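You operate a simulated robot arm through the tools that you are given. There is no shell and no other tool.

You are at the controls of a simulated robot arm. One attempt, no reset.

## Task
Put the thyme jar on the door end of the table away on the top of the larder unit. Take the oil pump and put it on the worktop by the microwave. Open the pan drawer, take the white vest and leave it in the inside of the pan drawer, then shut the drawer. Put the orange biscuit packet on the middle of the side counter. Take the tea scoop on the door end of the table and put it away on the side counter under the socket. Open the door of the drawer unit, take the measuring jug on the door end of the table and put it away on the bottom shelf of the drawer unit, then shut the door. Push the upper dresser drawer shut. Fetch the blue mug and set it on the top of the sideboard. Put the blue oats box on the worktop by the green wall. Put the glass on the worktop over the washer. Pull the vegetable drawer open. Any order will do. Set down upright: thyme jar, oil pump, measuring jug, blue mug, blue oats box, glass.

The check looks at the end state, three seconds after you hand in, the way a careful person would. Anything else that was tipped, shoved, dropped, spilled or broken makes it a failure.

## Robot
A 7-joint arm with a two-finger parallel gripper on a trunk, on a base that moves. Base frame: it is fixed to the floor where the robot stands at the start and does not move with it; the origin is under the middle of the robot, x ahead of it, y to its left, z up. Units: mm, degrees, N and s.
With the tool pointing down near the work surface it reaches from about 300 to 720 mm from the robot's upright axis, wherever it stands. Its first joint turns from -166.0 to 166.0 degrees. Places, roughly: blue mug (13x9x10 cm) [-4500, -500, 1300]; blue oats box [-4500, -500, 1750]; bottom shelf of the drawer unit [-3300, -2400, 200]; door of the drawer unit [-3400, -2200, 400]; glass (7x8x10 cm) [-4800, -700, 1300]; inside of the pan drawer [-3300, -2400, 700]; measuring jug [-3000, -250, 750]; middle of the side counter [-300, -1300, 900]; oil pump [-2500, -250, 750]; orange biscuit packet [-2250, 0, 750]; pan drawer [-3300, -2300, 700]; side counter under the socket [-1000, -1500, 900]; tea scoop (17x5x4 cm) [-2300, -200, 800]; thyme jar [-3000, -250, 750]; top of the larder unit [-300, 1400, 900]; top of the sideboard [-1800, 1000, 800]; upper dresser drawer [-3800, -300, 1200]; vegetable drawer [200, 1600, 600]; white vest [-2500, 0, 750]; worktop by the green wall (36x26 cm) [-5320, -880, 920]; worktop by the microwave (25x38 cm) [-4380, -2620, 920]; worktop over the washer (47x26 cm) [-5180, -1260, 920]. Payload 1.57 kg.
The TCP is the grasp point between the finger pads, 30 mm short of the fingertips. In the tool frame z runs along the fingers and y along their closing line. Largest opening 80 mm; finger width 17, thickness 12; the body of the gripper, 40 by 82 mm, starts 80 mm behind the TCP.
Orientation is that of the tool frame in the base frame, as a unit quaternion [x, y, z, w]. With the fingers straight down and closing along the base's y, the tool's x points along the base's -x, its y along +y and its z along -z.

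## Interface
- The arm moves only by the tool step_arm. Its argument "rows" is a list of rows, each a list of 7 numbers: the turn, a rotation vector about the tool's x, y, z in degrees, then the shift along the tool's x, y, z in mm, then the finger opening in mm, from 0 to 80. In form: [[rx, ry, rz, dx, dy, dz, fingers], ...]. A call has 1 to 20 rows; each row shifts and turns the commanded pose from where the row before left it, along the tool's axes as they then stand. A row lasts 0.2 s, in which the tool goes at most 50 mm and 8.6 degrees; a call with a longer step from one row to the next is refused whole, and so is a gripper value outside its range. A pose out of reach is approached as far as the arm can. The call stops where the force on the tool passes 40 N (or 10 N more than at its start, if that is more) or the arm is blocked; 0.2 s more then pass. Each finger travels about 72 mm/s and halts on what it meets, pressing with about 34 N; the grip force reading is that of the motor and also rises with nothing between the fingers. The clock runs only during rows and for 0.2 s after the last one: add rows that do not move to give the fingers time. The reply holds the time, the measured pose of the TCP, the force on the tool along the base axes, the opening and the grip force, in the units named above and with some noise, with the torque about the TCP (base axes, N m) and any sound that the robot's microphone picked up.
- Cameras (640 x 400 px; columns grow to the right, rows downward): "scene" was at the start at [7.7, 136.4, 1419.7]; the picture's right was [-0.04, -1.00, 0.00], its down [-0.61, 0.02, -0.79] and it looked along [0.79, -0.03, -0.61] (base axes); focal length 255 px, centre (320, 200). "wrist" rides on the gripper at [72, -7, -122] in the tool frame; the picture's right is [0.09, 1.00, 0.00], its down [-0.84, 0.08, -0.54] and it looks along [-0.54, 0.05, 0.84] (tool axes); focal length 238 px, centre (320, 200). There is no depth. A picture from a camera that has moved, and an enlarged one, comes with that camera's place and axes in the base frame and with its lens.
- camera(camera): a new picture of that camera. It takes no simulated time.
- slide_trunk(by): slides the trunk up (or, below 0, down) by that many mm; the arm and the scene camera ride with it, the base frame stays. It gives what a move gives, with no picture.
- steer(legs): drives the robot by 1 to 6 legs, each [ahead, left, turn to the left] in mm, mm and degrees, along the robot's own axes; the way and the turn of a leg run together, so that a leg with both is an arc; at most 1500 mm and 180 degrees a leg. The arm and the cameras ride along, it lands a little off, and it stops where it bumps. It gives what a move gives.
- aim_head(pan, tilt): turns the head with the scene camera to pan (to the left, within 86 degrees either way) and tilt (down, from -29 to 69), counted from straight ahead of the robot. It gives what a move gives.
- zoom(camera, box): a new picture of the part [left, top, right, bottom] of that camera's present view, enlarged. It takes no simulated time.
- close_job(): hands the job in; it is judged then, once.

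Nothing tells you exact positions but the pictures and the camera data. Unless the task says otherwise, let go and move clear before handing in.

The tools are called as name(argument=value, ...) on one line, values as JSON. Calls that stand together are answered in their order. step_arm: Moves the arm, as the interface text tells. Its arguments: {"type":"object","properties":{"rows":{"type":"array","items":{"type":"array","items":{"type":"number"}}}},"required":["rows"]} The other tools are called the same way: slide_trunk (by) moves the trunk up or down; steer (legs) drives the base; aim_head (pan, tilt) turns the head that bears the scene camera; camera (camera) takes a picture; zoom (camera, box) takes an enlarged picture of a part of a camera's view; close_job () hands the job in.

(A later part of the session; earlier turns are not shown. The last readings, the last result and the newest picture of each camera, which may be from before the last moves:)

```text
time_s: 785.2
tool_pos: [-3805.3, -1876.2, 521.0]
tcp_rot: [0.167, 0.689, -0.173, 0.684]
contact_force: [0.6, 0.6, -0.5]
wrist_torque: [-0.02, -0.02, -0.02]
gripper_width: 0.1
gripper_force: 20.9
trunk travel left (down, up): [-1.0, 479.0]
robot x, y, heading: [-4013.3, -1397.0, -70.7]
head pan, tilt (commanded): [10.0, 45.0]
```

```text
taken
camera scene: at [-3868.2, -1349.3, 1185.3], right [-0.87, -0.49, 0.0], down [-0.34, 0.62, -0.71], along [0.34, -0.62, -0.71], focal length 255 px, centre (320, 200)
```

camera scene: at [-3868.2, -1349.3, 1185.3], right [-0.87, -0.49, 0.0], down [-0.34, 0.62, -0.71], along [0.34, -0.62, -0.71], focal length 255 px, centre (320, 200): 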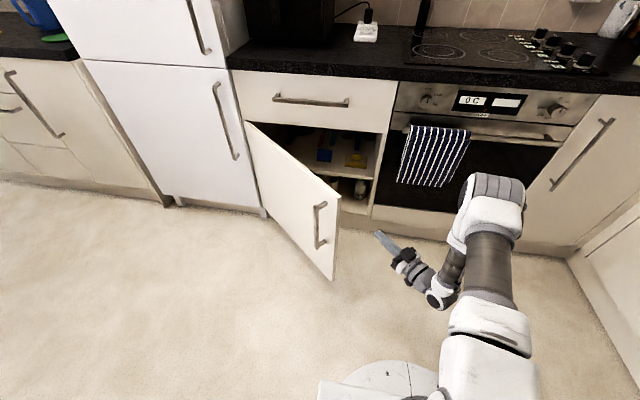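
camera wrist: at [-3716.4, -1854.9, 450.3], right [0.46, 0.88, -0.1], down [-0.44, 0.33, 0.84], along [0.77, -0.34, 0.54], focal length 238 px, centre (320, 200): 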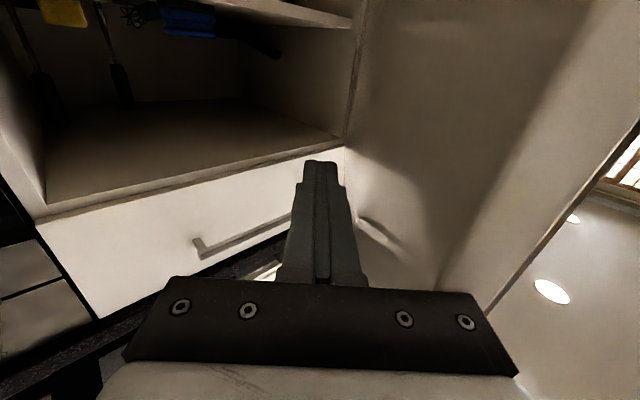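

steer(legs=[[0, -412, 0], [0, 0, 90]])

step_arm(rows=[[7.4, 0, 0, 0, 0, 0, 0], [7.4, 0, 0, 0, 0, 0, 0], [7.4, 0, 0, 0, 0, 0, 0], [7.4, 0, 0, 0, 0, 0, 0], [7.4, 0, 0, 0, 0, 0, 0], [7.4, 0, 0, 0, 0, 0, 0], [0, 0, 0, 0, 0, 0, 0]])

camera(camera="scene")

```text
time_s: 794.0
tool_pos: [-3938.3, -1325.4, 520.8]
tcp_rot: [-0.368, 0.606, 0.361, 0.606]
contact_force: [-0.3, -0.3, -0.1]
wrist_torque: [0.01, 0.03, 0.03]
gripper_width: 0.0
gripper_force: 21.4
trunk travel left (down, up): [-1.0, 479.0]
robot x, y, heading: [-4415.8, -1539.6, 19.3]
head pan, tilt (commanded): [10.0, 45.0]
```

```text
time_s: 795.6
tool_pos: [-3939.0, -1325.9, 523.0]
tcp_rot: [-0.113, 0.697, 0.105, 0.7]
contact_force: [0.5, -0.3, 1.7]
wrist_torque: [-0.02, -0.01, -0.04]
gripper_width: 0.1
gripper_force: 21.4
trunk travel left (down, up): [-1.0, 479.0]
robot x, y, heading: [-4412.6, -1540.8, 19.4]
head pan, tilt (commanded): [10.0, 45.0]
```

```text
taken
camera scene: at [-4462.7, -1391.2, 1185.3], right [0.49, -0.87, 0.0], down [-0.62, -0.34, -0.71], along [0.62, 0.34, -0.71], focal length 255 px, centre (320, 200)
```

scene: 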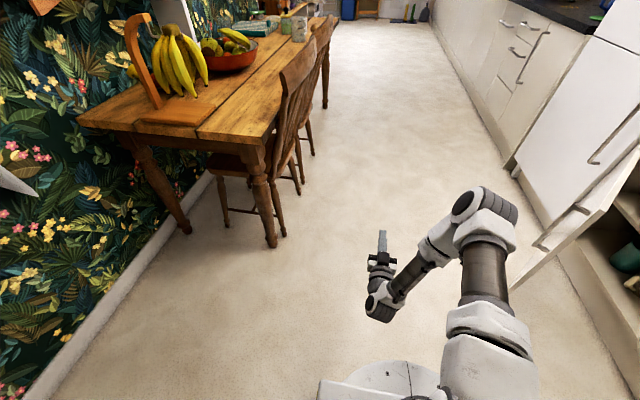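

steer(legs=[[0, -405, 0]])

step_arm(rows=[[0, 0, 0, 0, 0, -30, 0], [0, 0, 0, 0, -45, 0, 0], [0, 0, 0, 0, -45, 0, 0], [0, 0, 0, 0, -45, 0, 0], [0, 0, 0, 0, -45, 0, 0], [0, 0, 0, 0, -45, 0, 0], [0, 0, 0, 0, -40, 0, 0], [0, 0, 0, 0, 0, 0, 0]])

aim_head(pan=-15, tilt=45)

camera(camera="scene")

camera(camera="wrist")

```text
time_s: 799.2
tool_pos: [-3805.3, -1701.3, 522.4]
tcp_rot: [-0.116, 0.697, 0.109, 0.7]
contact_force: [-0.1, -0.3, -0.4]
wrist_torque: [-0.04, 0.01, 0.01]
gripper_width: 0.1
gripper_force: 21.2
trunk travel left (down, up): [-1.0, 479.0]
robot x, y, heading: [-4281.7, -1916.0, 19.6]
head pan, tilt (commanded): [10.0, 45.0]
```

```text
time_s: 801.0
tool_pos: [-3752.7, -1962.9, 527.1]
tcp_rot: [-0.116, 0.696, 0.109, 0.7]
contact_force: [0.7, 0.2, 0.7]
wrist_torque: [0.04, -0.02, 0.01]
gripper_width: 0.4
gripper_force: 20.8
trunk travel left (down, up): [-1.0, 479.0]
robot x, y, heading: [-4283.1, -1918.8, 19.5]
head pan, tilt (commanded): [10.0, 45.0]
```

```text
time_s: 801.9
tool_pos: [-3752.5, -1961.3, 527.6]
tcp_rot: [-0.116, 0.696, 0.11, 0.7]
contact_force: [0.7, -0.3, -0.7]
wrist_torque: [0.01, 0.01, -0.02]
gripper_width: 0.2
gripper_force: 20.8
trunk travel left (down, up): [-1.0, 479.0]
robot x, y, heading: [-4282.3, -1913.8, 19.7]
head pan, tilt (commanded): [-15.0, 45.0]
```

```text
taken
camera scene: at [-4320.2, -1803.3, 1185.3], right [0.08, -1.0, 0.0], down [-0.7, -0.06, -0.71], along [0.7, 0.06, -0.71], focal length 255 px, centre (320, 200)
```

scene: 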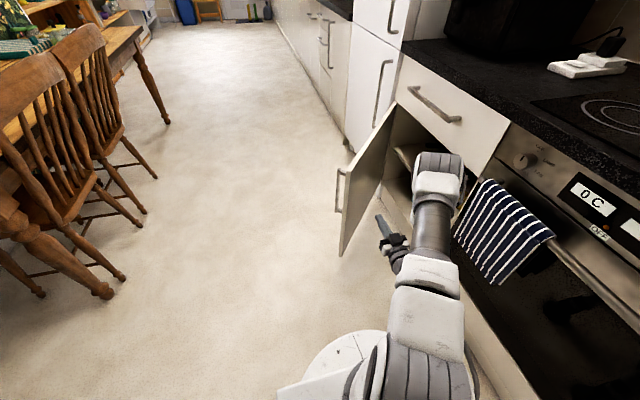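

```text
taken
camera wrist: at [-3865.2, -2008.1, 454.8], right [-0.31, 0.94, -0.1], down [-0.54, -0.09, 0.83], along [0.78, 0.32, 0.54], focal length 238 px, centre (320, 200)
```

wrist: 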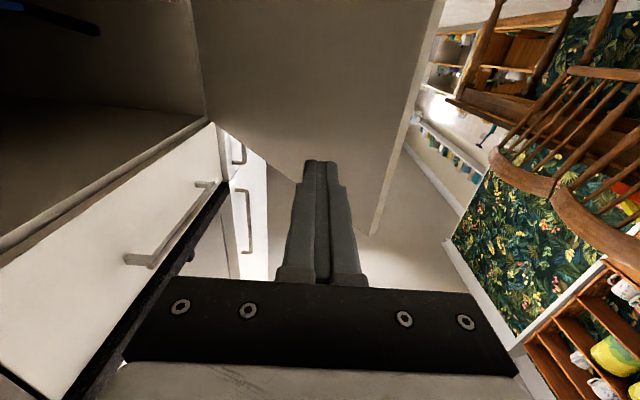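

step_arm(rows=[[0, 0, 0, 0, 0, 35, 0], [0, 0, 0, 0, 0, 35, 0], [0, 0, 0, 0, 0, 35, 0], [0, 0, 0, 0, 0, 25, 0], [0, 0, 0, 0, 0, 10, 0], [0, 0, 0, 0, 0, 10, 0], [0, 0, 0, 0, 0, 10, 0], [0, 0, 0, 0, 0, 10, 0], [0, 0, 0, 0, 0, 0, 0]])

camera(camera="scene")

camera(camera="wrist")

```text
time_s: 803.9
tool_pos: [-3589.3, -1908.3, 523.8]
tcp_rot: [-0.115, 0.697, 0.108, 0.7]
contact_force: [0.7, -0.1, 0.9]
wrist_torque: [-0.03, -0.01, -0.01]
gripper_width: 0.1
gripper_force: 21.4
trunk travel left (down, up): [-1.0, 479.0]
robot x, y, heading: [-4280.2, -1913.6, 19.7]
head pan, tilt (commanded): [-15.0, 45.0]
```

```text
taken
camera scene: at [-4320.2, -1803.4, 1185.3], right [0.08, -1.0, 0.0], down [-0.7, -0.06, -0.71], along [0.7, 0.06, -0.71], focal length 255 px, centre (320, 200)
```

scene: 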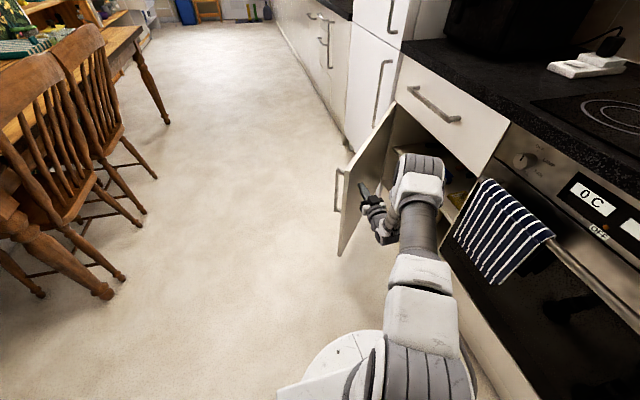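

```text
taken
camera wrist: at [-3701.8, -1953.4, 453.0], right [-0.31, 0.94, -0.1], down [-0.54, -0.09, 0.83], along [0.78, 0.32, 0.54], focal length 238 px, centre (320, 200)
```

wrist: 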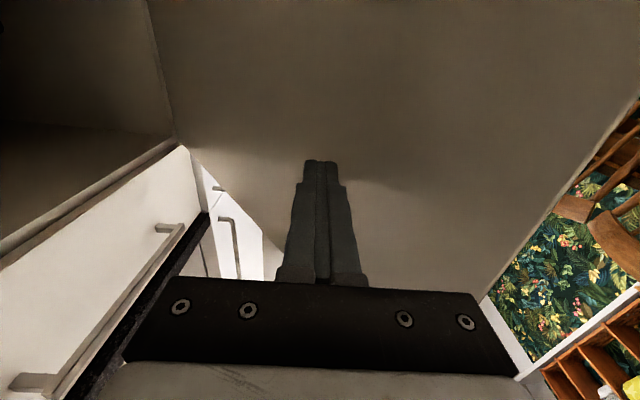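

step_arm(rows=[[0, 0, 0, 0, 0, 12, 0], [0, 0, 0, 0, 0, 12, 0], [0, 0, 0, 0, 0, 12, 0], [0, 0, 0, 0, 0, 12, 0], [0, 0, 0, 0, 0, 12, 0], [0, 0, 0, 0, 0, 12, 0], [0, 0, 0, 0, 0, 12, 0], [0, 0, 0, 0, 0, 12, 0], [0, 0, 0, 0, 0, 12, 0], [0, 0, 0, 0, 0, 12, 0], [0, 0, 0, 0, 0, 12, 0], [0, 0, 0, 0, 0, 12, 0]])

camera(camera="scene")

```text
time_s: 806.5
tool_pos: [-3452.7, -1864.9, 525.5]
tcp_rot: [-0.116, 0.696, 0.11, 0.7]
contact_force: [-0.2, -0.2, 0.4]
wrist_torque: [0.0, 0.01, 0.02]
gripper_width: 0.0
gripper_force: 21.0
trunk travel left (down, up): [-1.0, 479.0]
robot x, y, heading: [-4283.5, -1916.8, 19.4]
head pan, tilt (commanded): [-15.0, 45.0]
```

```text
taken
camera scene: at [-4320.2, -1803.4, 1185.4], right [0.08, -1.0, 0.0], down [-0.7, -0.06, -0.71], along [0.7, 0.06, -0.71], focal length 255 px, centre (320, 200)
```

scene: 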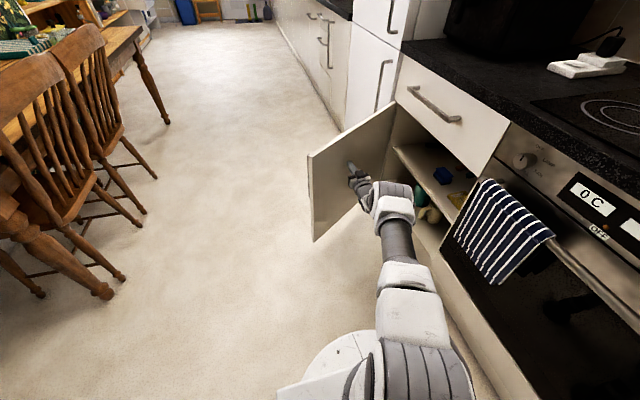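

steer(legs=[[140, 0, 0]])

camera(camera="scene")

camera(camera="wrist")

```text
time_s: 808.0
tool_pos: [-3321.1, -1818.5, 525.9]
tcp_rot: [-0.115, 0.697, 0.108, 0.7]
contact_force: [-0.5, 0.3, 0.0]
wrist_torque: [-0.01, 0.05, -0.03]
gripper_width: 0.4
gripper_force: 21.6
trunk travel left (down, up): [-1.0, 479.0]
robot x, y, heading: [-4149.8, -1867.1, 19.6]
head pan, tilt (commanded): [-15.0, 45.0]
```

```text
taken
camera scene: at [-4189.0, -1756.7, 1185.3], right [0.08, -1.0, 0.0], down [-0.7, -0.06, -0.71], along [0.7, 0.06, -0.71], focal length 255 px, centre (320, 200)
```

scene: 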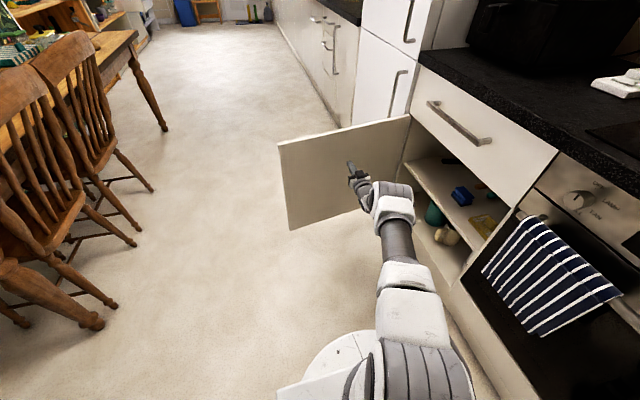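

```text
taken
camera wrist: at [-3434.7, -1863.7, 453.9], right [-0.31, 0.94, -0.1], down [-0.54, -0.09, 0.83], along [0.78, 0.32, 0.54], focal length 238 px, centre (320, 200)
```

wrist: 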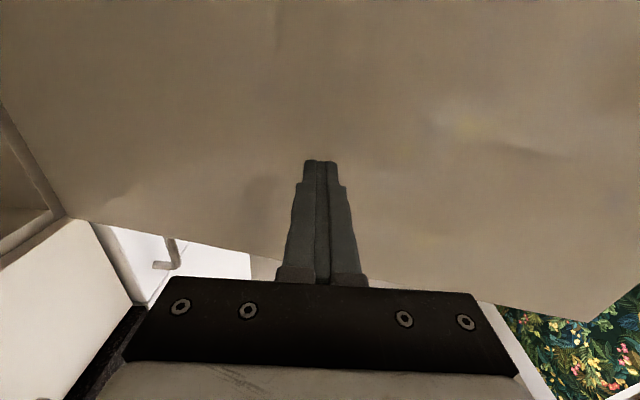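

step_arm(rows=[[0, 0, 0, 0, 0, 10, 0], [0, 0, 0, 0, 0, 10, 0], [0, 0, 0, 0, 0, 10, 0], [0, 0, 0, 0, 0, 10, 0], [0, 0, 0, 0, 0, 10, 0]])

camera(camera="scene")

```text
time_s: 809.2
tool_pos: [-3278.8, -1801.0, 528.7]
tcp_rot: [-0.116, 0.697, 0.109, 0.7]
contact_force: [0.1, 0.4, -0.2]
wrist_torque: [-0.02, -0.03, -0.02]
gripper_width: 0.0
gripper_force: 21.1
out of reach, approached as far as the arm can: row 5
trunk travel left (down, up): [-1.0, 479.0]
robot x, y, heading: [-4153.4, -1867.8, 19.6]
head pan, tilt (commanded): [-15.0, 45.0]
```

```text
taken
camera scene: at [-4189.0, -1756.7, 1185.4], right [0.08, -1.0, 0.0], down [-0.7, -0.06, -0.71], along [0.7, 0.06, -0.71], focal length 255 px, centre (320, 200)
```

scene: 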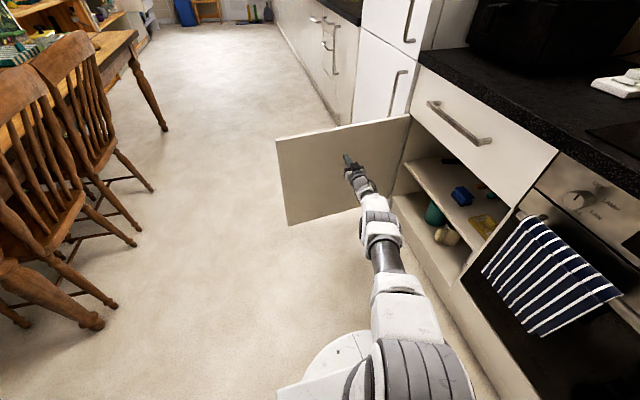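

zoom(camera="scene", box=[380, 110, 560, 300])

```text
2.11 times, centred on (470, 205) of scene
camera zoom: at [-4189.0, -1756.7, 1185.4], right [0.08, -1.0, 0.0], down [-0.7, -0.06, -0.71], along [0.7, 0.06, -0.71], focal length 538 px, centre (4, 190)
```

zoom: 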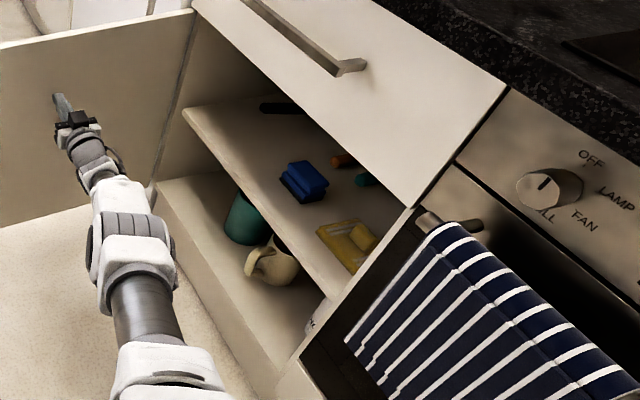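

The door now stands about 82 degrees open and the cupboard is accessible. I withdraw the arm and drive in front to see the bottom shelf.

step_arm(rows=[[0, 0, 0, 0, 0, -45, 0], [0, 0, 0, 0, 0, -45, 0], [0, 0, 0, 0, 0, -45, 0], [0, 0, 0, 0, 0, -45, 0], [0, 0, 0, 0, 0, -45, 0], [0, 0, 0, 0, 0, -45, 0], [0, 0, 0, 0, 0, -45, 0], [0, 0, 0, 0, 0, 0, 0]])

steer(legs=[[-150, 0, 0], [0, 400, 0]])

camera(camera="scene")

```text
time_s: 811.0
tool_pos: [-3578.3, -1902.6, 526.3]
tcp_rot: [-0.114, 0.697, 0.108, 0.7]
contact_force: [0.2, 0.2, 0.3]
wrist_torque: [-0.01, 0.02, 0.01]
gripper_width: 0.0
gripper_force: 21.4
trunk travel left (down, up): [-1.0, 479.0]
robot x, y, heading: [-4149.0, -1869.1, 19.8]
head pan, tilt (commanded): [-15.0, 45.0]
```

```text
time_s: 815.8
tool_pos: [-3854.1, -1576.1, 526.4]
tcp_rot: [-0.115, 0.697, 0.108, 0.7]
contact_force: [-1.0, -0.4, 0.1]
wrist_torque: [-0.01, -0.01, 0.0]
gripper_width: 0.3
gripper_force: 21.7
trunk travel left (down, up): [-1.0, 479.0]
robot x, y, heading: [-4424.5, -1544.0, 19.5]
head pan, tilt (commanded): [-15.0, 45.0]
```

```text
taken
camera scene: at [-4465.6, -1431.4, 1185.3], right [0.08, -1.0, 0.0], down [-0.7, -0.06, -0.71], along [0.7, 0.06, -0.71], focal length 255 px, centre (320, 200)
```

scene: 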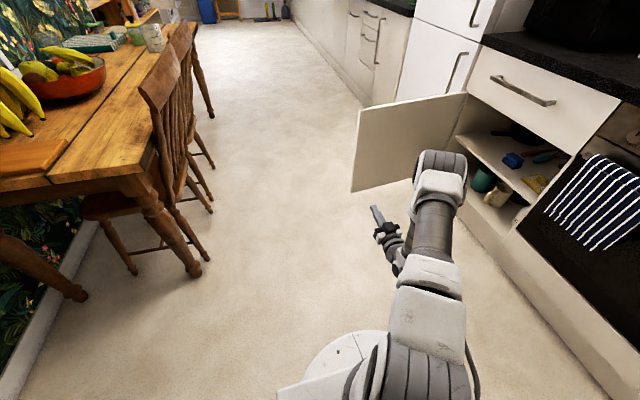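

slide_trunk(by=430)

step_arm(rows=[[0, 0, 0, 0, 43, 0, 24], [0, 0, 0, 0, 43, 0, 24], [0, 0, 0, 0, 43, 0, 24], [0, 0, 0, 0, 43, 0, 24], [0, 0, 0, 0, 43, 0, 24], [0, 8.3, 0, 0, 0, 0, 24], [0, 8.3, 0, 0, 0, 0, 24], [0, 8.3, 0, 0, 0, 0, 24], [0, 8.2, 0, 0, 0, 0, 24], [0, 8.2, 0, 0, 0, 0, 24], [0, 8.2, 0, 0, 0, 0, 24], [0, 0, 0, 0, 0, 0, 24]])

steer(legs=[[950, 40, 0]])

steer(legs=[[880, 0, 0]])

aim_head(pan=60, tilt=40)

camera(camera="scene")

```text
refused: 430 is not a number from -400 to 400
```

```text
time_s: 818.4
tool_pos: [-3922.4, -1373.2, 524.7]
tcp_rot: [-0.149, 0.926, 0.05, 0.344]
contact_force: [-0.9, 0.0, 0.2]
wrist_torque: [0.01, 0.03, -0.01]
gripper_width: 23.8
gripper_force: 0.1
trunk travel left (down, up): [-1.0, 479.0]
robot x, y, heading: [-4428.0, -1540.9, 19.7]
head pan, tilt (commanded): [-15.0, 45.0]
```

```text
time_s: 824.9
tool_pos: [-3040.6, -1029.3, 524.7]
tcp_rot: [-0.145, 0.926, 0.049, 0.344]
contact_force: [0.5, -0.5, -0.5]
wrist_torque: [-0.01, -0.01, -0.01]
gripper_width: 24.0
gripper_force: 0.1
trunk travel left (down, up): [-1.0, 479.0]
robot x, y, heading: [-3545.4, -1194.4, 19.1]
head pan, tilt (commanded): [-15.0, 45.0]
```

```text
time_s: 831.1
tool_pos: [-2198.5, -751.1, 524.1]
tcp_rot: [-0.14, 0.927, 0.047, 0.345]
contact_force: [0.6, -0.3, 0.2]
wrist_torque: [0.01, -0.01, 0.0]
gripper_width: 23.7
gripper_force: 0.0
trunk travel left (down, up): [-1.0, 479.0]
robot x, y, heading: [-2704.5, -908.0, 18.3]
head pan, tilt (commanded): [-15.0, 45.0]
```

```text
time_s: 832.5
tool_pos: [-2198.2, -749.6, 523.8]
tcp_rot: [-0.14, 0.927, 0.046, 0.344]
contact_force: [0.4, -0.6, -0.2]
wrist_torque: [0.0, 0.02, -0.01]
gripper_width: 23.9
gripper_force: 0.1
trunk travel left (down, up): [-1.0, 479.0]
robot x, y, heading: [-2708.8, -908.8, 18.1]
head pan, tilt (commanded): [60.0, 40.0]
```

```text
taken
camera scene: at [-2807.1, -718.6, 1192.6], right [0.98, -0.2, 0.0], down [-0.13, -0.63, -0.77], along [0.16, 0.75, -0.64], focal length 255 px, centre (320, 200)
```

scene: 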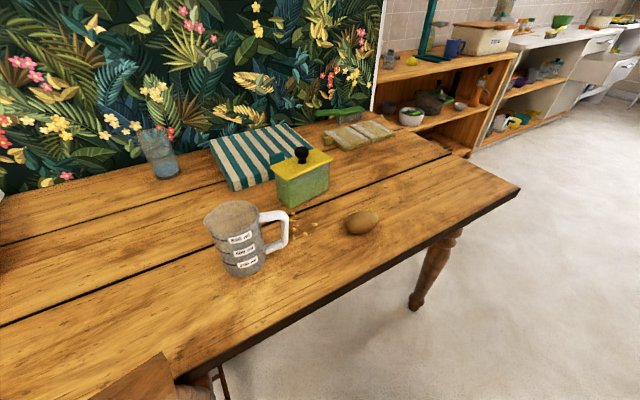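

zoom(camera="scene", box=[180, 170, 320, 290])

```text
3.33 times, centred on (250, 230) of scene
camera zoom: at [-2807.1, -718.6, 1192.6], right [0.98, -0.2, 0.0], down [-0.13, -0.63, -0.77], along [0.16, 0.75, -0.64], focal length 851 px, centre (553, 100)
```

zoom: 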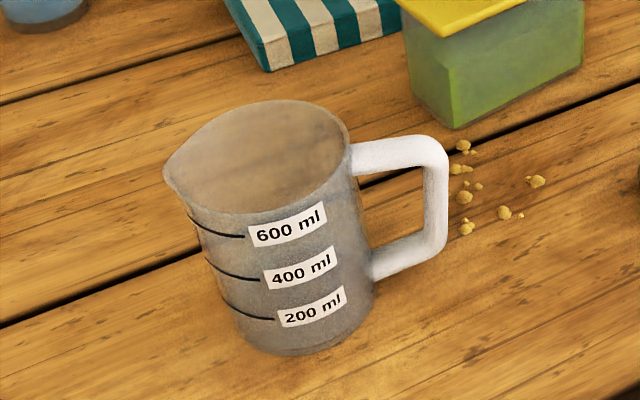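

slide_trunk(by=400)

step_arm(rows=[[0, 0, 0, -27, 0, -32.6, 24], [0, 0, 0, -27, 0, -32.6, 24], [0, 0, 0, -27, 0, -32.6, 24], [0, 0, 0, -27, 0, -32.6, 24], [0, 0, 0, 0, 0, 0, 24]])

steer(legs=[[0, 0, 91]])

aim_head(pan=0, tilt=45)

camera(camera="scene")

camera(camera="wrist")

```text
time_s: 836.4
tool_pos: [-2198.4, -750.2, 924.0]
tcp_rot: [-0.14, 0.927, 0.047, 0.344]
contact_force: [0.1, 0.1, 0.4]
wrist_torque: [0.0, 0.02, 0.01]
gripper_width: 24.3
gripper_force: 0.0
trunk travel left (down, up): [-401.0, 79.0]
robot x, y, heading: [-2704.6, -910.7, 18.2]
head pan, tilt (commanded): [60.0, 40.0]
```

```text
time_s: 837.6
tool_pos: [-2202.3, -751.7, 1092.7]
tcp_rot: [-0.139, 0.927, 0.046, 0.345]
contact_force: [-0.5, 0.7, 0.5]
wrist_torque: [-0.02, -0.01, 0.01]
gripper_width: 23.9
gripper_force: 0.0
trunk travel left (down, up): [-401.0, 79.0]
robot x, y, heading: [-2705.0, -912.2, 18.3]
head pan, tilt (commanded): [60.0, 40.0]
```

```text
time_s: 843.1
tool_pos: [-2859.9, -406.1, 1093.1]
tcp_rot: [0.753, -0.558, -0.276, -0.212]
contact_force: [-0.2, 0.0, 0.3]
wrist_torque: [0.0, -0.01, 0.02]
gripper_width: 24.0
gripper_force: 0.0
trunk travel left (down, up): [-401.0, 79.0]
robot x, y, heading: [-2703.5, -910.6, 107.8]
head pan, tilt (commanded): [60.0, 40.0]
```

```text
time_s: 844.4
tool_pos: [-2858.9, -406.4, 1092.6]
tcp_rot: [0.753, -0.558, -0.276, -0.212]
contact_force: [0.5, -1.0, 0.1]
wrist_torque: [0.02, 0.01, -0.02]
gripper_width: 23.7
gripper_force: 0.0
trunk travel left (down, up): [-401.0, 79.0]
robot x, y, heading: [-2708.7, -909.6, 107.8]
head pan, tilt (commanded): [0.0, 45.0]
```

```text
taken
camera scene: at [-2838.0, -951.4, 1585.3], right [0.95, 0.31, 0.0], down [0.22, -0.67, -0.71], along [-0.22, 0.67, -0.71], focal length 255 px, centre (320, 200)
```

scene: 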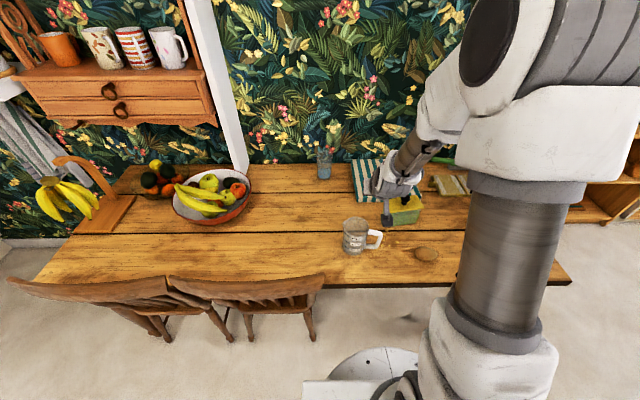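

```text
taken
camera wrist: at [-2815.4, -532.7, 1138.8], right [-0.93, -0.35, -0.07], down [-0.16, 0.24, 0.96], along [-0.32, 0.9, -0.29], focal length 238 px, centre (320, 200)
```

wrist: 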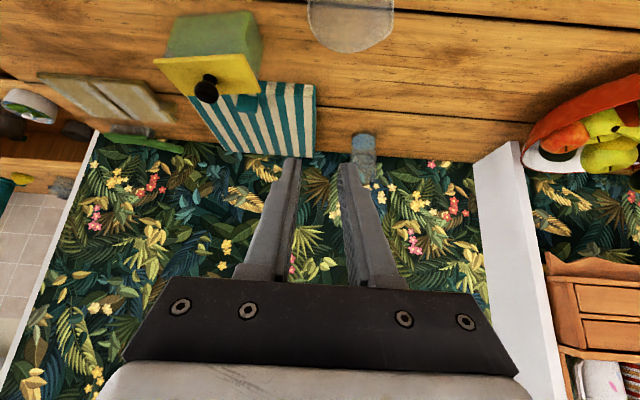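

step_arm(rows=[[-4.3, 0, -5.0, 0, 0, 0, 24], [-4.3, 0, -5.0, 0, 0, 0, 24], [-4.3, 0, -5.0, 0, 0, 0, 24], [-4.3, 0, -5.0, 0, 0, 0, 24], [-4.3, 0, -5.0, 0, 0, 0, 24], [0, 0, 0, 0, 0, 0, 24]])

zoom(camera="scene", box=[310, 190, 410, 270])

camera(camera="wrist")

```text
time_s: 845.8
tool_pos: [-2860.3, -405.4, 1092.3]
tcp_rot: [0.882, -0.322, -0.322, -0.123]
contact_force: [0.2, 0.4, -1.4]
wrist_torque: [0.02, 0.02, 0.0]
gripper_width: 24.3
gripper_force: 0.0
trunk travel left (down, up): [-401.0, 79.0]
robot x, y, heading: [-2708.1, -908.6, 108.0]
head pan, tilt (commanded): [0.0, 45.0]
```

```text
5.00 times, centred on (360, 230) of scene
camera zoom: at [-2837.8, -951.3, 1585.4], right [0.95, 0.31, 0.0], down [0.22, -0.67, -0.71], along [-0.22, 0.67, -0.71], focal length 1277 px, centre (120, 50)
```

zoom: 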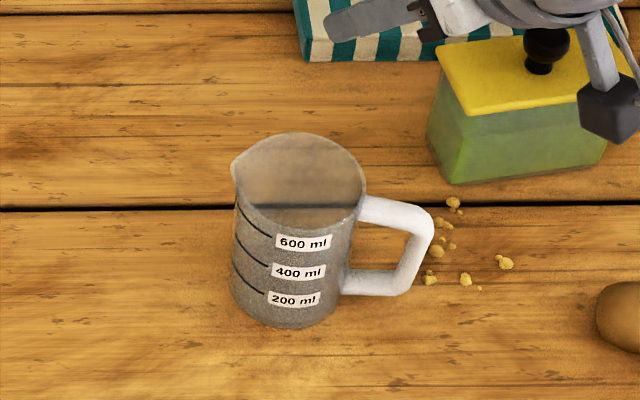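

```text
taken
camera wrist: at [-2753.1, -487.6, 1139.2], right [-0.59, -0.8, -0.07], down [-0.27, 0.12, 0.95], along [-0.76, 0.58, -0.29], focal length 238 px, centre (320, 200)
```

wrist: 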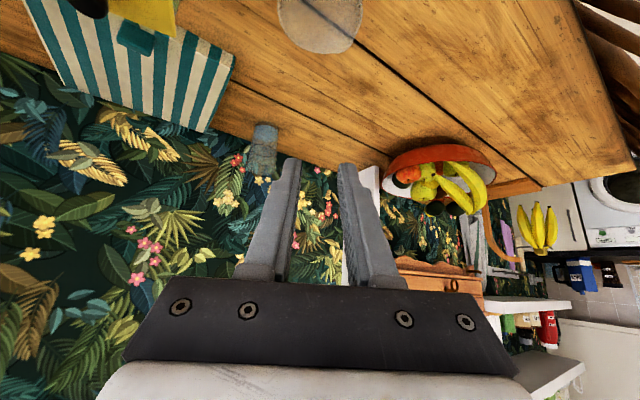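

step_arm(rows=[[0, 0, 0, 34, 15, 18.7, 24], [0, 0, 0, 34, 15, 18.7, 24], [0, 0, 0, 34, 15, 18.7, 24], [0, 0, 0, 0, 0, 0, 24]])

camera(camera="wrist")

zoom(camera="wrist", box=[200, 50, 400, 210])

```text
time_s: 846.8
tool_pos: [-2857.4, -466.5, 984.2]
tcp_rot: [0.881, -0.324, -0.322, -0.124]
contact_force: [0.9, -0.1, -0.7]
wrist_torque: [-0.01, -0.01, 0.04]
gripper_width: 24.1
gripper_force: 0.0
trunk travel left (down, up): [-401.0, 79.0]
robot x, y, heading: [-2703.4, -908.0, 107.9]
head pan, tilt (commanded): [0.0, 45.0]
```

```text
taken
camera wrist: at [-2751.8, -547.9, 1029.8], right [-0.59, -0.8, -0.07], down [-0.27, 0.12, 0.95], along [-0.76, 0.58, -0.29], focal length 238 px, centre (320, 200)
```

wrist: 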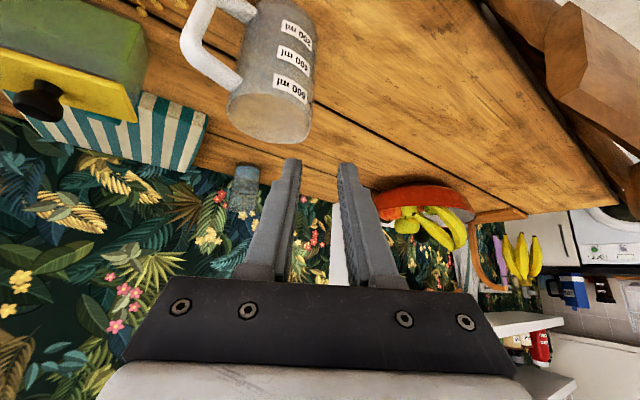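

```text
2.50 times, centred on (300, 130) of wrist
camera zoom: at [-2751.8, -547.9, 1029.8], right [-0.59, -0.8, -0.07], down [-0.27, 0.12, 0.95], along [-0.76, 0.58, -0.29], focal length 596 px, centre (370, 375)
```

zoom: 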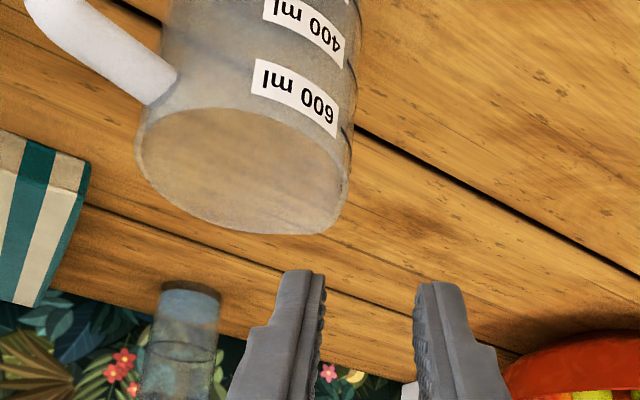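

step_arm(rows=[[0, 0, 0, 3, -6, 25, 24], [0, 0, 0, 3, -6, 25, 24], [0, 0, 0, 0, 0, 25, 24], [0, 0, 0, 0, 0, 0, 24]])

zoom(camera="wrist", box=[200, 50, 400, 210])

zoom(camera="scene", box=[300, 170, 420, 270])

```text
time_s: 847.8
tool_pos: [-2883.2, -428.7, 923.5]
tcp_rot: [0.882, -0.323, -0.321, -0.122]
contact_force: [-0.4, 0.0, -0.7]
wrist_torque: [-0.01, -0.02, 0.0]
gripper_width: 23.9
gripper_force: 0.0
trunk travel left (down, up): [-401.0, 79.0]
robot x, y, heading: [-2702.1, -908.7, 107.7]
head pan, tilt (commanded): [0.0, 45.0]
```

```text
2.50 times, centred on (300, 130) of wrist
camera zoom: at [-2777.7, -510.4, 970.3], right [-0.59, -0.8, -0.07], down [-0.27, 0.12, 0.95], along [-0.76, 0.58, -0.29], focal length 596 px, centre (370, 375)
```

zoom: 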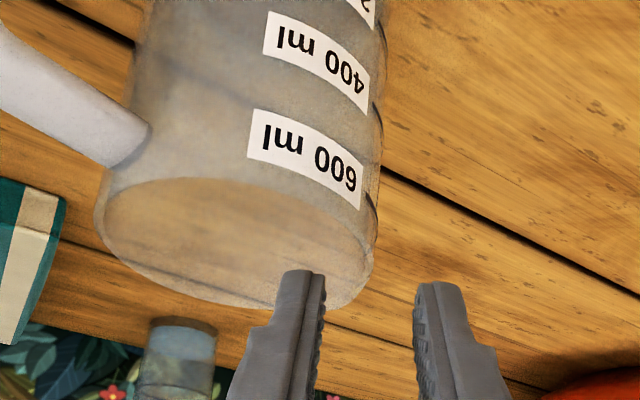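

```text
4.00 times, centred on (360, 220) of scene
camera zoom: at [-2838.1, -951.3, 1585.3], right [0.95, 0.31, 0.0], down [0.22, -0.67, -0.71], along [-0.22, 0.67, -0.71], focal length 1022 px, centre (160, 120)
```

zoom: 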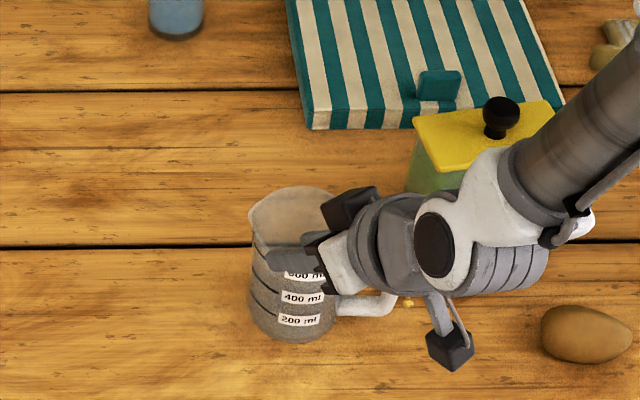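

step_arm(rows=[[0, 0, 0, 0, 0, 20, 24], [0, 0, 0, 0, 0, 20, 24], [0, 0, 0, 0, 0, 0, 24]])

zoom(camera="wrist", box=[200, 50, 400, 210])

```text
time_s: 848.6
tool_pos: [-2902.4, -410.7, 892.9]
tcp_rot: [0.881, -0.323, -0.322, -0.124]
contact_force: [-0.1, 0.0, -0.4]
wrist_torque: [-0.03, -0.02, -0.01]
gripper_width: 24.0
gripper_force: 0.0
trunk travel left (down, up): [-401.0, 79.0]
robot x, y, heading: [-2706.2, -910.6, 107.8]
head pan, tilt (commanded): [0.0, 45.0]
```

```text
2.50 times, centred on (300, 130) of wrist
camera zoom: at [-2796.2, -493.2, 939.5], right [-0.59, -0.8, -0.07], down [-0.27, 0.12, 0.95], along [-0.76, 0.58, -0.29], focal length 596 px, centre (370, 375)
```

zoom: 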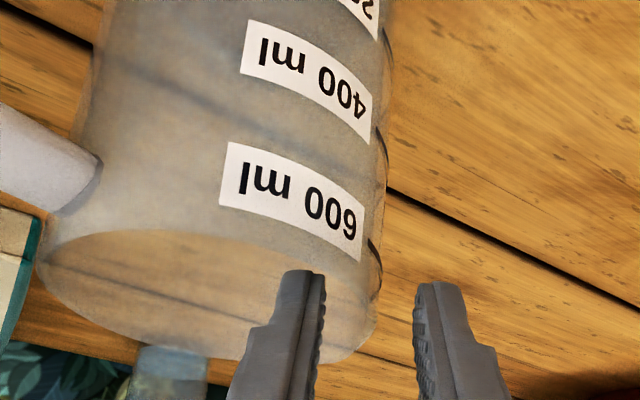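

step_arm(rows=[[0, 0, 0, 0, 1.5, 15, 24], [0, 0, 0, 0, 0, 15, 24], [0, 0, 0, 0, 0, 5, 24], [0, 0, 0, 0, 0, 0, 24]])

zoom(camera="wrist", box=[200, 50, 400, 210])

```text
time_s: 849.6
tool_pos: [-2921.5, -396.6, 865.3]
tcp_rot: [0.881, -0.324, -0.322, -0.122]
contact_force: [-0.2, 0.7, -0.2]
wrist_torque: [0.0, -0.01, 0.0]
gripper_width: 24.0
gripper_force: 0.1
trunk travel left (down, up): [-401.0, 79.0]
robot x, y, heading: [-2704.9, -906.0, 107.9]
head pan, tilt (commanded): [0.0, 45.0]
```

```text
2.50 times, centred on (300, 130) of wrist
camera zoom: at [-2814.4, -479.3, 912.7], right [-0.59, -0.8, -0.07], down [-0.27, 0.12, 0.95], along [-0.76, 0.58, -0.29], focal length 596 px, centre (370, 375)
```

zoom: 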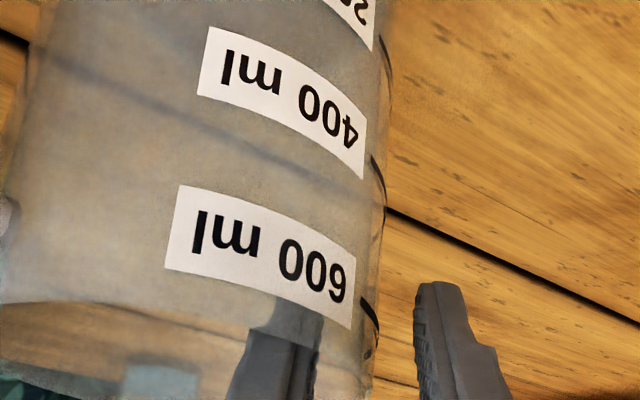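

step_arm(rows=[[0, 0, 0, 0, 0, 0, 16], [0, 0, 0, 0, 0, 0, 8], [0, 0, 0, 0, 0, 0, 0], [0, 0, 0, 0, 0, 0, 0], [0, 0, 0, 0, 0, 0, 0]])

step_arm(rows=[[0, 0, 0, -3.2, 0, -3.8, 0], [0, 0, 0, -6.4, 0, -7.7, 0], [0, 0, 0, -6.4, 0, -7.7, 0], [0, 0, 0, 0, 0, 0, 0]])

zoom(camera="wrist", box=[200, 50, 400, 210])

zoom(camera="scene", box=[300, 170, 420, 270])

```text
time_s: 850.8
tool_pos: [-2922.0, -397.6, 866.7]
tcp_rot: [0.882, -0.323, -0.322, -0.122]
contact_force: [0.0, -0.3, 0.6]
wrist_torque: [-0.08, 0.08, -0.01]
gripper_width: 12.6
gripper_force: 29.6
trunk travel left (down, up): [-401.0, 79.0]
robot x, y, heading: [-2704.5, -908.4, 107.6]
head pan, tilt (commanded): [0.0, 45.0]
```

```text
time_s: 851.8
tool_pos: [-2921.8, -396.7, 890.3]
tcp_rot: [0.881, -0.323, -0.322, -0.123]
contact_force: [-0.3, 0.7, -0.8]
wrist_torque: [-0.08, 0.07, 0.01]
gripper_width: 12.5
gripper_force: 29.3
trunk travel left (down, up): [-401.0, 79.0]
robot x, y, heading: [-2707.5, -908.7, 107.9]
head pan, tilt (commanded): [0.0, 45.0]
```

```text
2.50 times, centred on (300, 130) of wrist
camera zoom: at [-2814.9, -479.2, 937.2], right [-0.59, -0.8, -0.07], down [-0.27, 0.12, 0.95], along [-0.76, 0.58, -0.29], focal length 596 px, centre (370, 375)
```

zoom: 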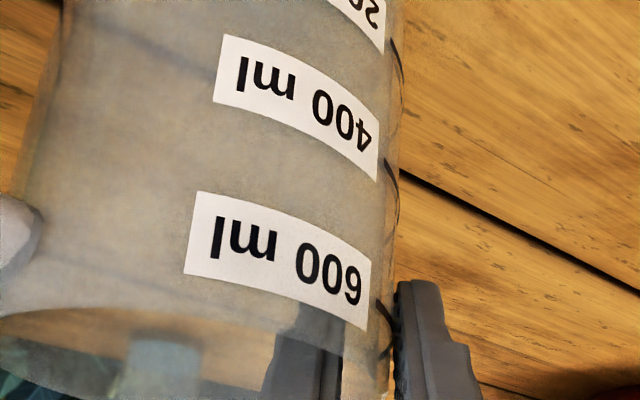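

```text
4.00 times, centred on (360, 220) of scene
camera zoom: at [-2838.0, -951.3, 1585.3], right [0.95, 0.31, 0.0], down [0.22, -0.67, -0.71], along [-0.22, 0.67, -0.71], focal length 1022 px, centre (160, 120)
```

zoom: 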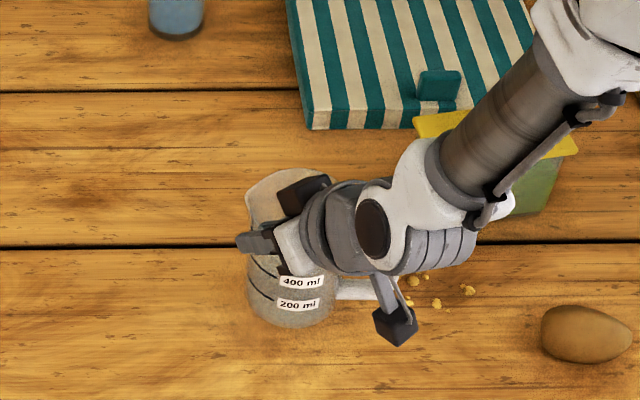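

The jug hangs safely in the grip. I lift it, turn around keeping clear of the open door, and go in front of the cupboard.

step_arm(rows=[[0, 0, 0, -29, 0, -34, 0], [0, 0, 0, -29, 0, -34, 0], [0, 0, 0, -29, 0, -34, 0], [0, 0, 0, -29, 0, -34, 0], [0, 0, 0, 0, 0, 0, 0]])

steer(legs=[[0, 0, 180]])

camera(camera="wrist")

```text
time_s: 853.0
tool_pos: [-2918.4, -396.7, 1069.3]
tcp_rot: [0.882, -0.323, -0.321, -0.123]
contact_force: [0.5, -0.2, -0.1]
wrist_torque: [-0.04, 0.08, 0.0]
gripper_width: 12.2
gripper_force: 29.5
trunk travel left (down, up): [-401.0, 79.0]
robot x, y, heading: [-2703.4, -907.6, 108.0]
head pan, tilt (commanded): [0.0, 45.0]
```

```text
time_s: 863.4
tool_pos: [-2482.9, -1417.8, 1069.4]
tcp_rot: [0.314, 0.885, -0.119, 0.323]
contact_force: [0.8, -0.6, -1.1]
wrist_torque: [0.05, -0.04, 0.0]
gripper_width: 3.8
gripper_force: 25.2
trunk travel left (down, up): [-401.0, 79.0]
robot x, y, heading: [-2703.0, -912.7, -71.0]
head pan, tilt (commanded): [0.0, 45.0]
```

```text
taken
camera wrist: at [-2589.4, -1338.4, 1115.2], right [0.58, 0.81, -0.07], down [0.28, -0.12, 0.95], along [0.77, -0.57, -0.29], focal length 238 px, centre (320, 200)
```

wrist: 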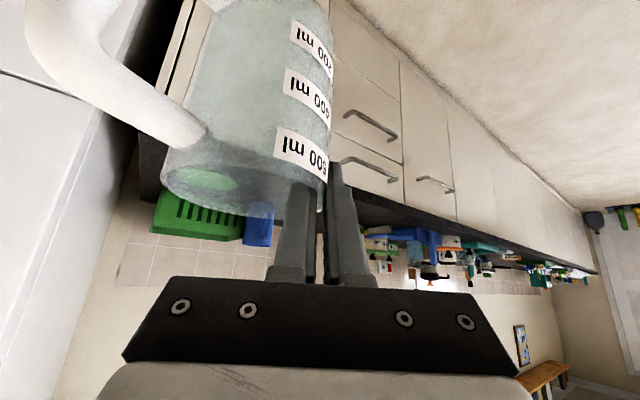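

steer(legs=[[-48, 0, 0], [0, -500, 0]])

camera(camera="scene")

```text
time_s: 868.2
tool_pos: [-2964.7, -1534.5, 1069.1]
tcp_rot: [0.312, 0.885, -0.119, 0.324]
contact_force: [1.0, 0.4, -0.3]
wrist_torque: [0.03, -0.06, 0.0]
gripper_width: 3.6
gripper_force: 24.8
trunk travel left (down, up): [-401.0, 79.0]
robot x, y, heading: [-3188.4, -1023.1, -70.8]
head pan, tilt (commanded): [0.0, 45.0]
```

```text
taken
camera scene: at [-3054.7, -980.7, 1585.3], right [-0.94, -0.33, 0.0], down [-0.23, 0.67, -0.71], along [0.23, -0.67, -0.71], focal length 255 px, centre (320, 200)
```

scene: 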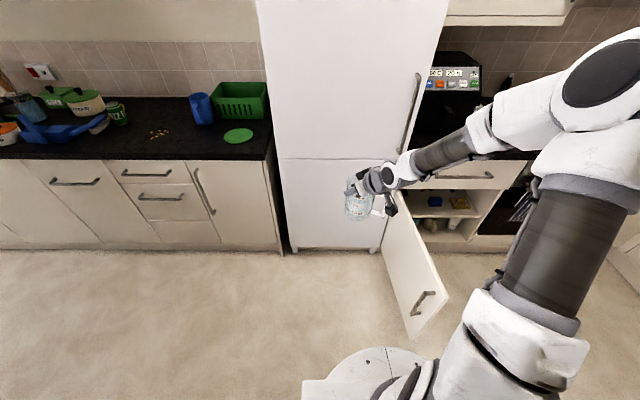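

steer(legs=[[0, -450, 0]])

steer(legs=[[0, -350, 0]])

aim_head(pan=5, tilt=50)

camera(camera="scene")

```text
time_s: 872.1
tool_pos: [-3383.8, -1679.1, 1068.1]
tcp_rot: [0.313, 0.885, -0.119, 0.324]
contact_force: [0.7, -0.2, -1.9]
wrist_torque: [0.07, -0.06, -0.01]
gripper_width: 3.9
gripper_force: 24.6
trunk travel left (down, up): [-401.0, 79.0]
robot x, y, heading: [-3612.6, -1171.3, -70.7]
head pan, tilt (commanded): [0.0, 45.0]
```

```text
time_s: 875.2
tool_pos: [-3715.0, -1793.7, 1069.1]
tcp_rot: [0.315, 0.884, -0.119, 0.323]
contact_force: [-0.4, 0.3, -1.5]
wrist_torque: [0.04, -0.05, 0.05]
gripper_width: 3.9
gripper_force: 24.4
trunk travel left (down, up): [-401.0, 79.0]
robot x, y, heading: [-3935.9, -1285.6, -71.0]
head pan, tilt (commanded): [0.0, 45.0]
```

```text
time_s: 875.9
tool_pos: [-3714.5, -1794.6, 1068.6]
tcp_rot: [0.314, 0.885, -0.119, 0.323]
contact_force: [-0.8, -0.2, -1.3]
wrist_torque: [0.07, -0.06, -0.05]
gripper_width: 3.8
gripper_force: 24.8
trunk travel left (down, up): [-401.0, 79.0]
robot x, y, heading: [-3937.8, -1286.4, -71.0]
head pan, tilt (commanded): [5.0, 50.0]
```

```text
taken
camera scene: at [-3798.1, -1234.9, 1578.5], right [-0.91, -0.41, 0.0], down [-0.31, 0.7, -0.64], along [0.26, -0.59, -0.77], focal length 255 px, centre (320, 200)
```

scene: 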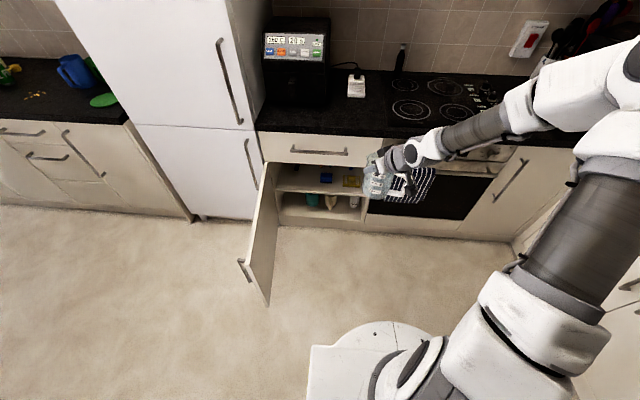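

slide_trunk(by=-400)

aim_head(pan=12, tilt=42)

camera(camera="scene")

zoom(camera="scene", box=[220, 120, 420, 280])

camera(camera="wrist")

```text
time_s: 879.7
tool_pos: [-3713.9, -1793.8, 667.3]
tcp_rot: [0.315, 0.884, -0.119, 0.324]
contact_force: [-1.0, 0.4, -0.6]
wrist_torque: [0.02, -0.07, 0.03]
gripper_width: 3.6
gripper_force: 24.6
trunk travel left (down, up): [-1.0, 479.0]
robot x, y, heading: [-3936.9, -1285.4, -71.0]
head pan, tilt (commanded): [5.0, 50.0]
```

```text
time_s: 880.4
tool_pos: [-3713.9, -1794.8, 667.8]
tcp_rot: [0.314, 0.885, -0.119, 0.323]
contact_force: [0.1, -0.7, -1.7]
wrist_torque: [0.08, -0.05, -0.01]
gripper_width: 3.6
gripper_force: 24.8
trunk travel left (down, up): [-1.0, 479.0]
robot x, y, heading: [-3937.1, -1282.1, -70.9]
head pan, tilt (commanded): [12.0, 42.0]
```

```text
taken
camera scene: at [-3786.4, -1236.2, 1189.6], right [-0.86, -0.52, 0.0], down [-0.34, 0.57, -0.74], along [0.38, -0.64, -0.67], focal length 255 px, centre (320, 200)
```

scene: 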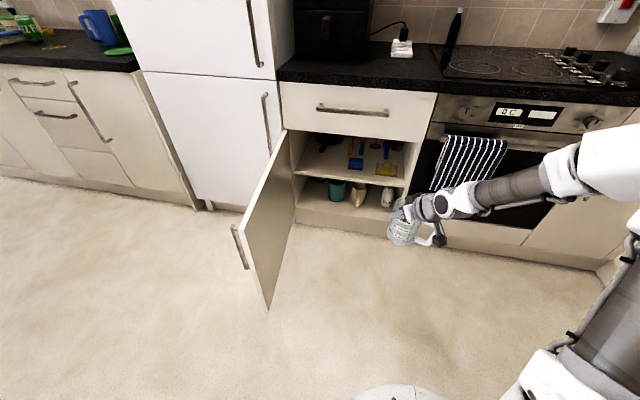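

```text
2.50 times, centred on (320, 200) of scene
camera zoom: at [-3786.4, -1236.2, 1189.6], right [-0.86, -0.52, 0.0], down [-0.34, 0.57, -0.74], along [0.38, -0.64, -0.67], focal length 638 px, centre (320, 200)
```

zoom: 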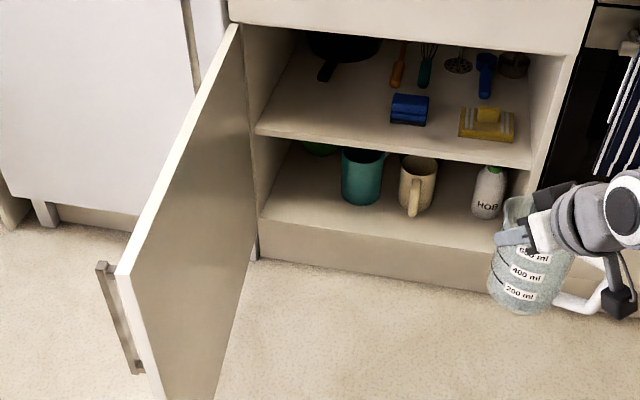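

```text
taken
camera wrist: at [-3821.2, -1714.6, 715.2], right [0.58, 0.81, -0.07], down [0.28, -0.12, 0.95], along [0.77, -0.57, -0.29], focal length 238 px, centre (320, 200)
```

wrist: 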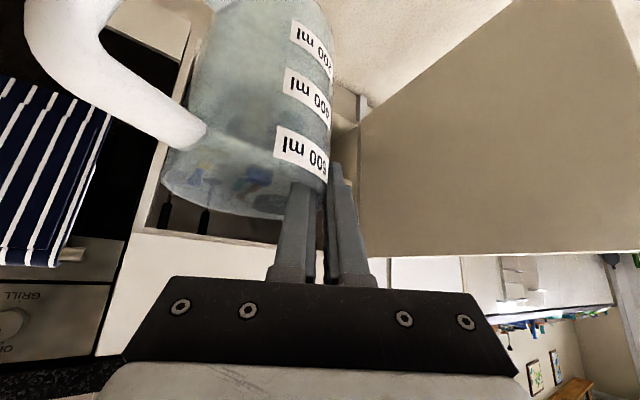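

I see the bottom shelf at z≈213 with a teal mug, a cream mug and a hob-cleaner bottle; there is room in front between the cream mug and the bottle. I lower the jug to approach height and drive in.

step_arm(rows=[[0, 0, 0, 29.1, 0, 34.3, 0], [0, 0, 0, 29.1, 0, 34.3, 0], [0, 0, 0, 29.1, 0, 34.3, 0], [0, 0, 0, 29.1, 0, 34.3, 0], [0, 0, 0, 29.1, 0, 34.3, 0], [0, 0, 0, 29.1, 0, 34.3, 0], [0, 0, 0, 29.1, 0, 34.3, 0], [0, 0, 0, 0, 0, 0, 0]])

steer(legs=[[250, 0, 0]])

camera(camera="scene")

camera(camera="wrist")

```text
time_s: 882.2
tool_pos: [-3718.7, -1796.8, 354.0]
tcp_rot: [0.315, 0.884, -0.12, 0.324]
contact_force: [0.0, 0.0, -1.0]
wrist_torque: [0.04, -0.04, 0.03]
gripper_width: 3.6
gripper_force: 24.8
trunk travel left (down, up): [-1.0, 479.0]
robot x, y, heading: [-3936.2, -1283.6, -71.0]
head pan, tilt (commanded): [12.0, 42.0]
```

```text
time_s: 884.5
tool_pos: [-3635.0, -2032.3, 353.9]
tcp_rot: [0.313, 0.885, -0.119, 0.323]
contact_force: [0.6, -0.3, -0.9]
wrist_torque: [0.05, -0.05, 0.04]
gripper_width: 3.8
gripper_force: 24.5
trunk travel left (down, up): [-1.0, 479.0]
robot x, y, heading: [-3852.3, -1519.6, -70.8]
head pan, tilt (commanded): [12.0, 42.0]
```

```text
taken
camera scene: at [-3704.6, -1472.0, 1189.7], right [-0.86, -0.52, 0.0], down [-0.35, 0.57, -0.74], along [0.39, -0.64, -0.67], focal length 255 px, centre (320, 200)
```

scene: 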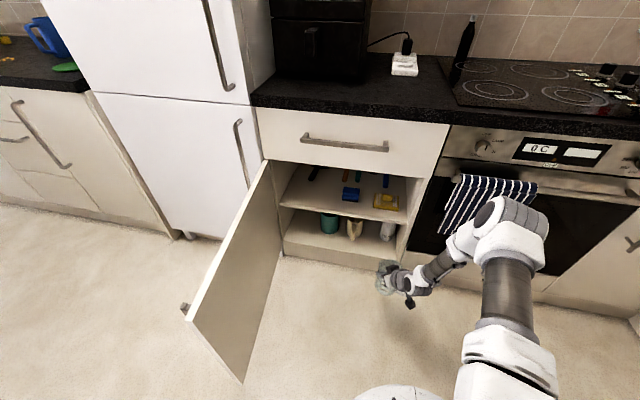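

```text
taken
camera wrist: at [-3742.3, -1953.3, 401.1], right [0.57, 0.82, -0.07], down [0.28, -0.12, 0.95], along [0.77, -0.57, -0.29], focal length 238 px, centre (320, 200)
```

wrist: 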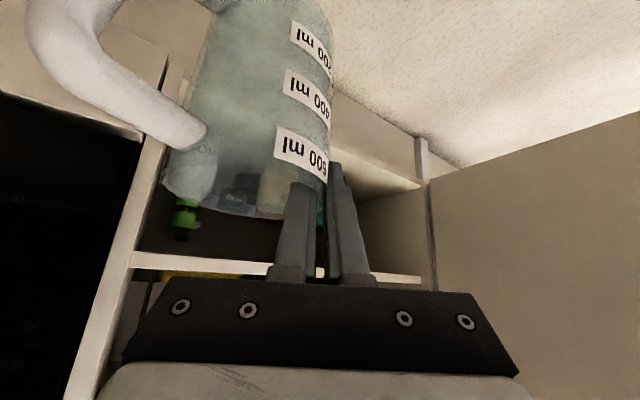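

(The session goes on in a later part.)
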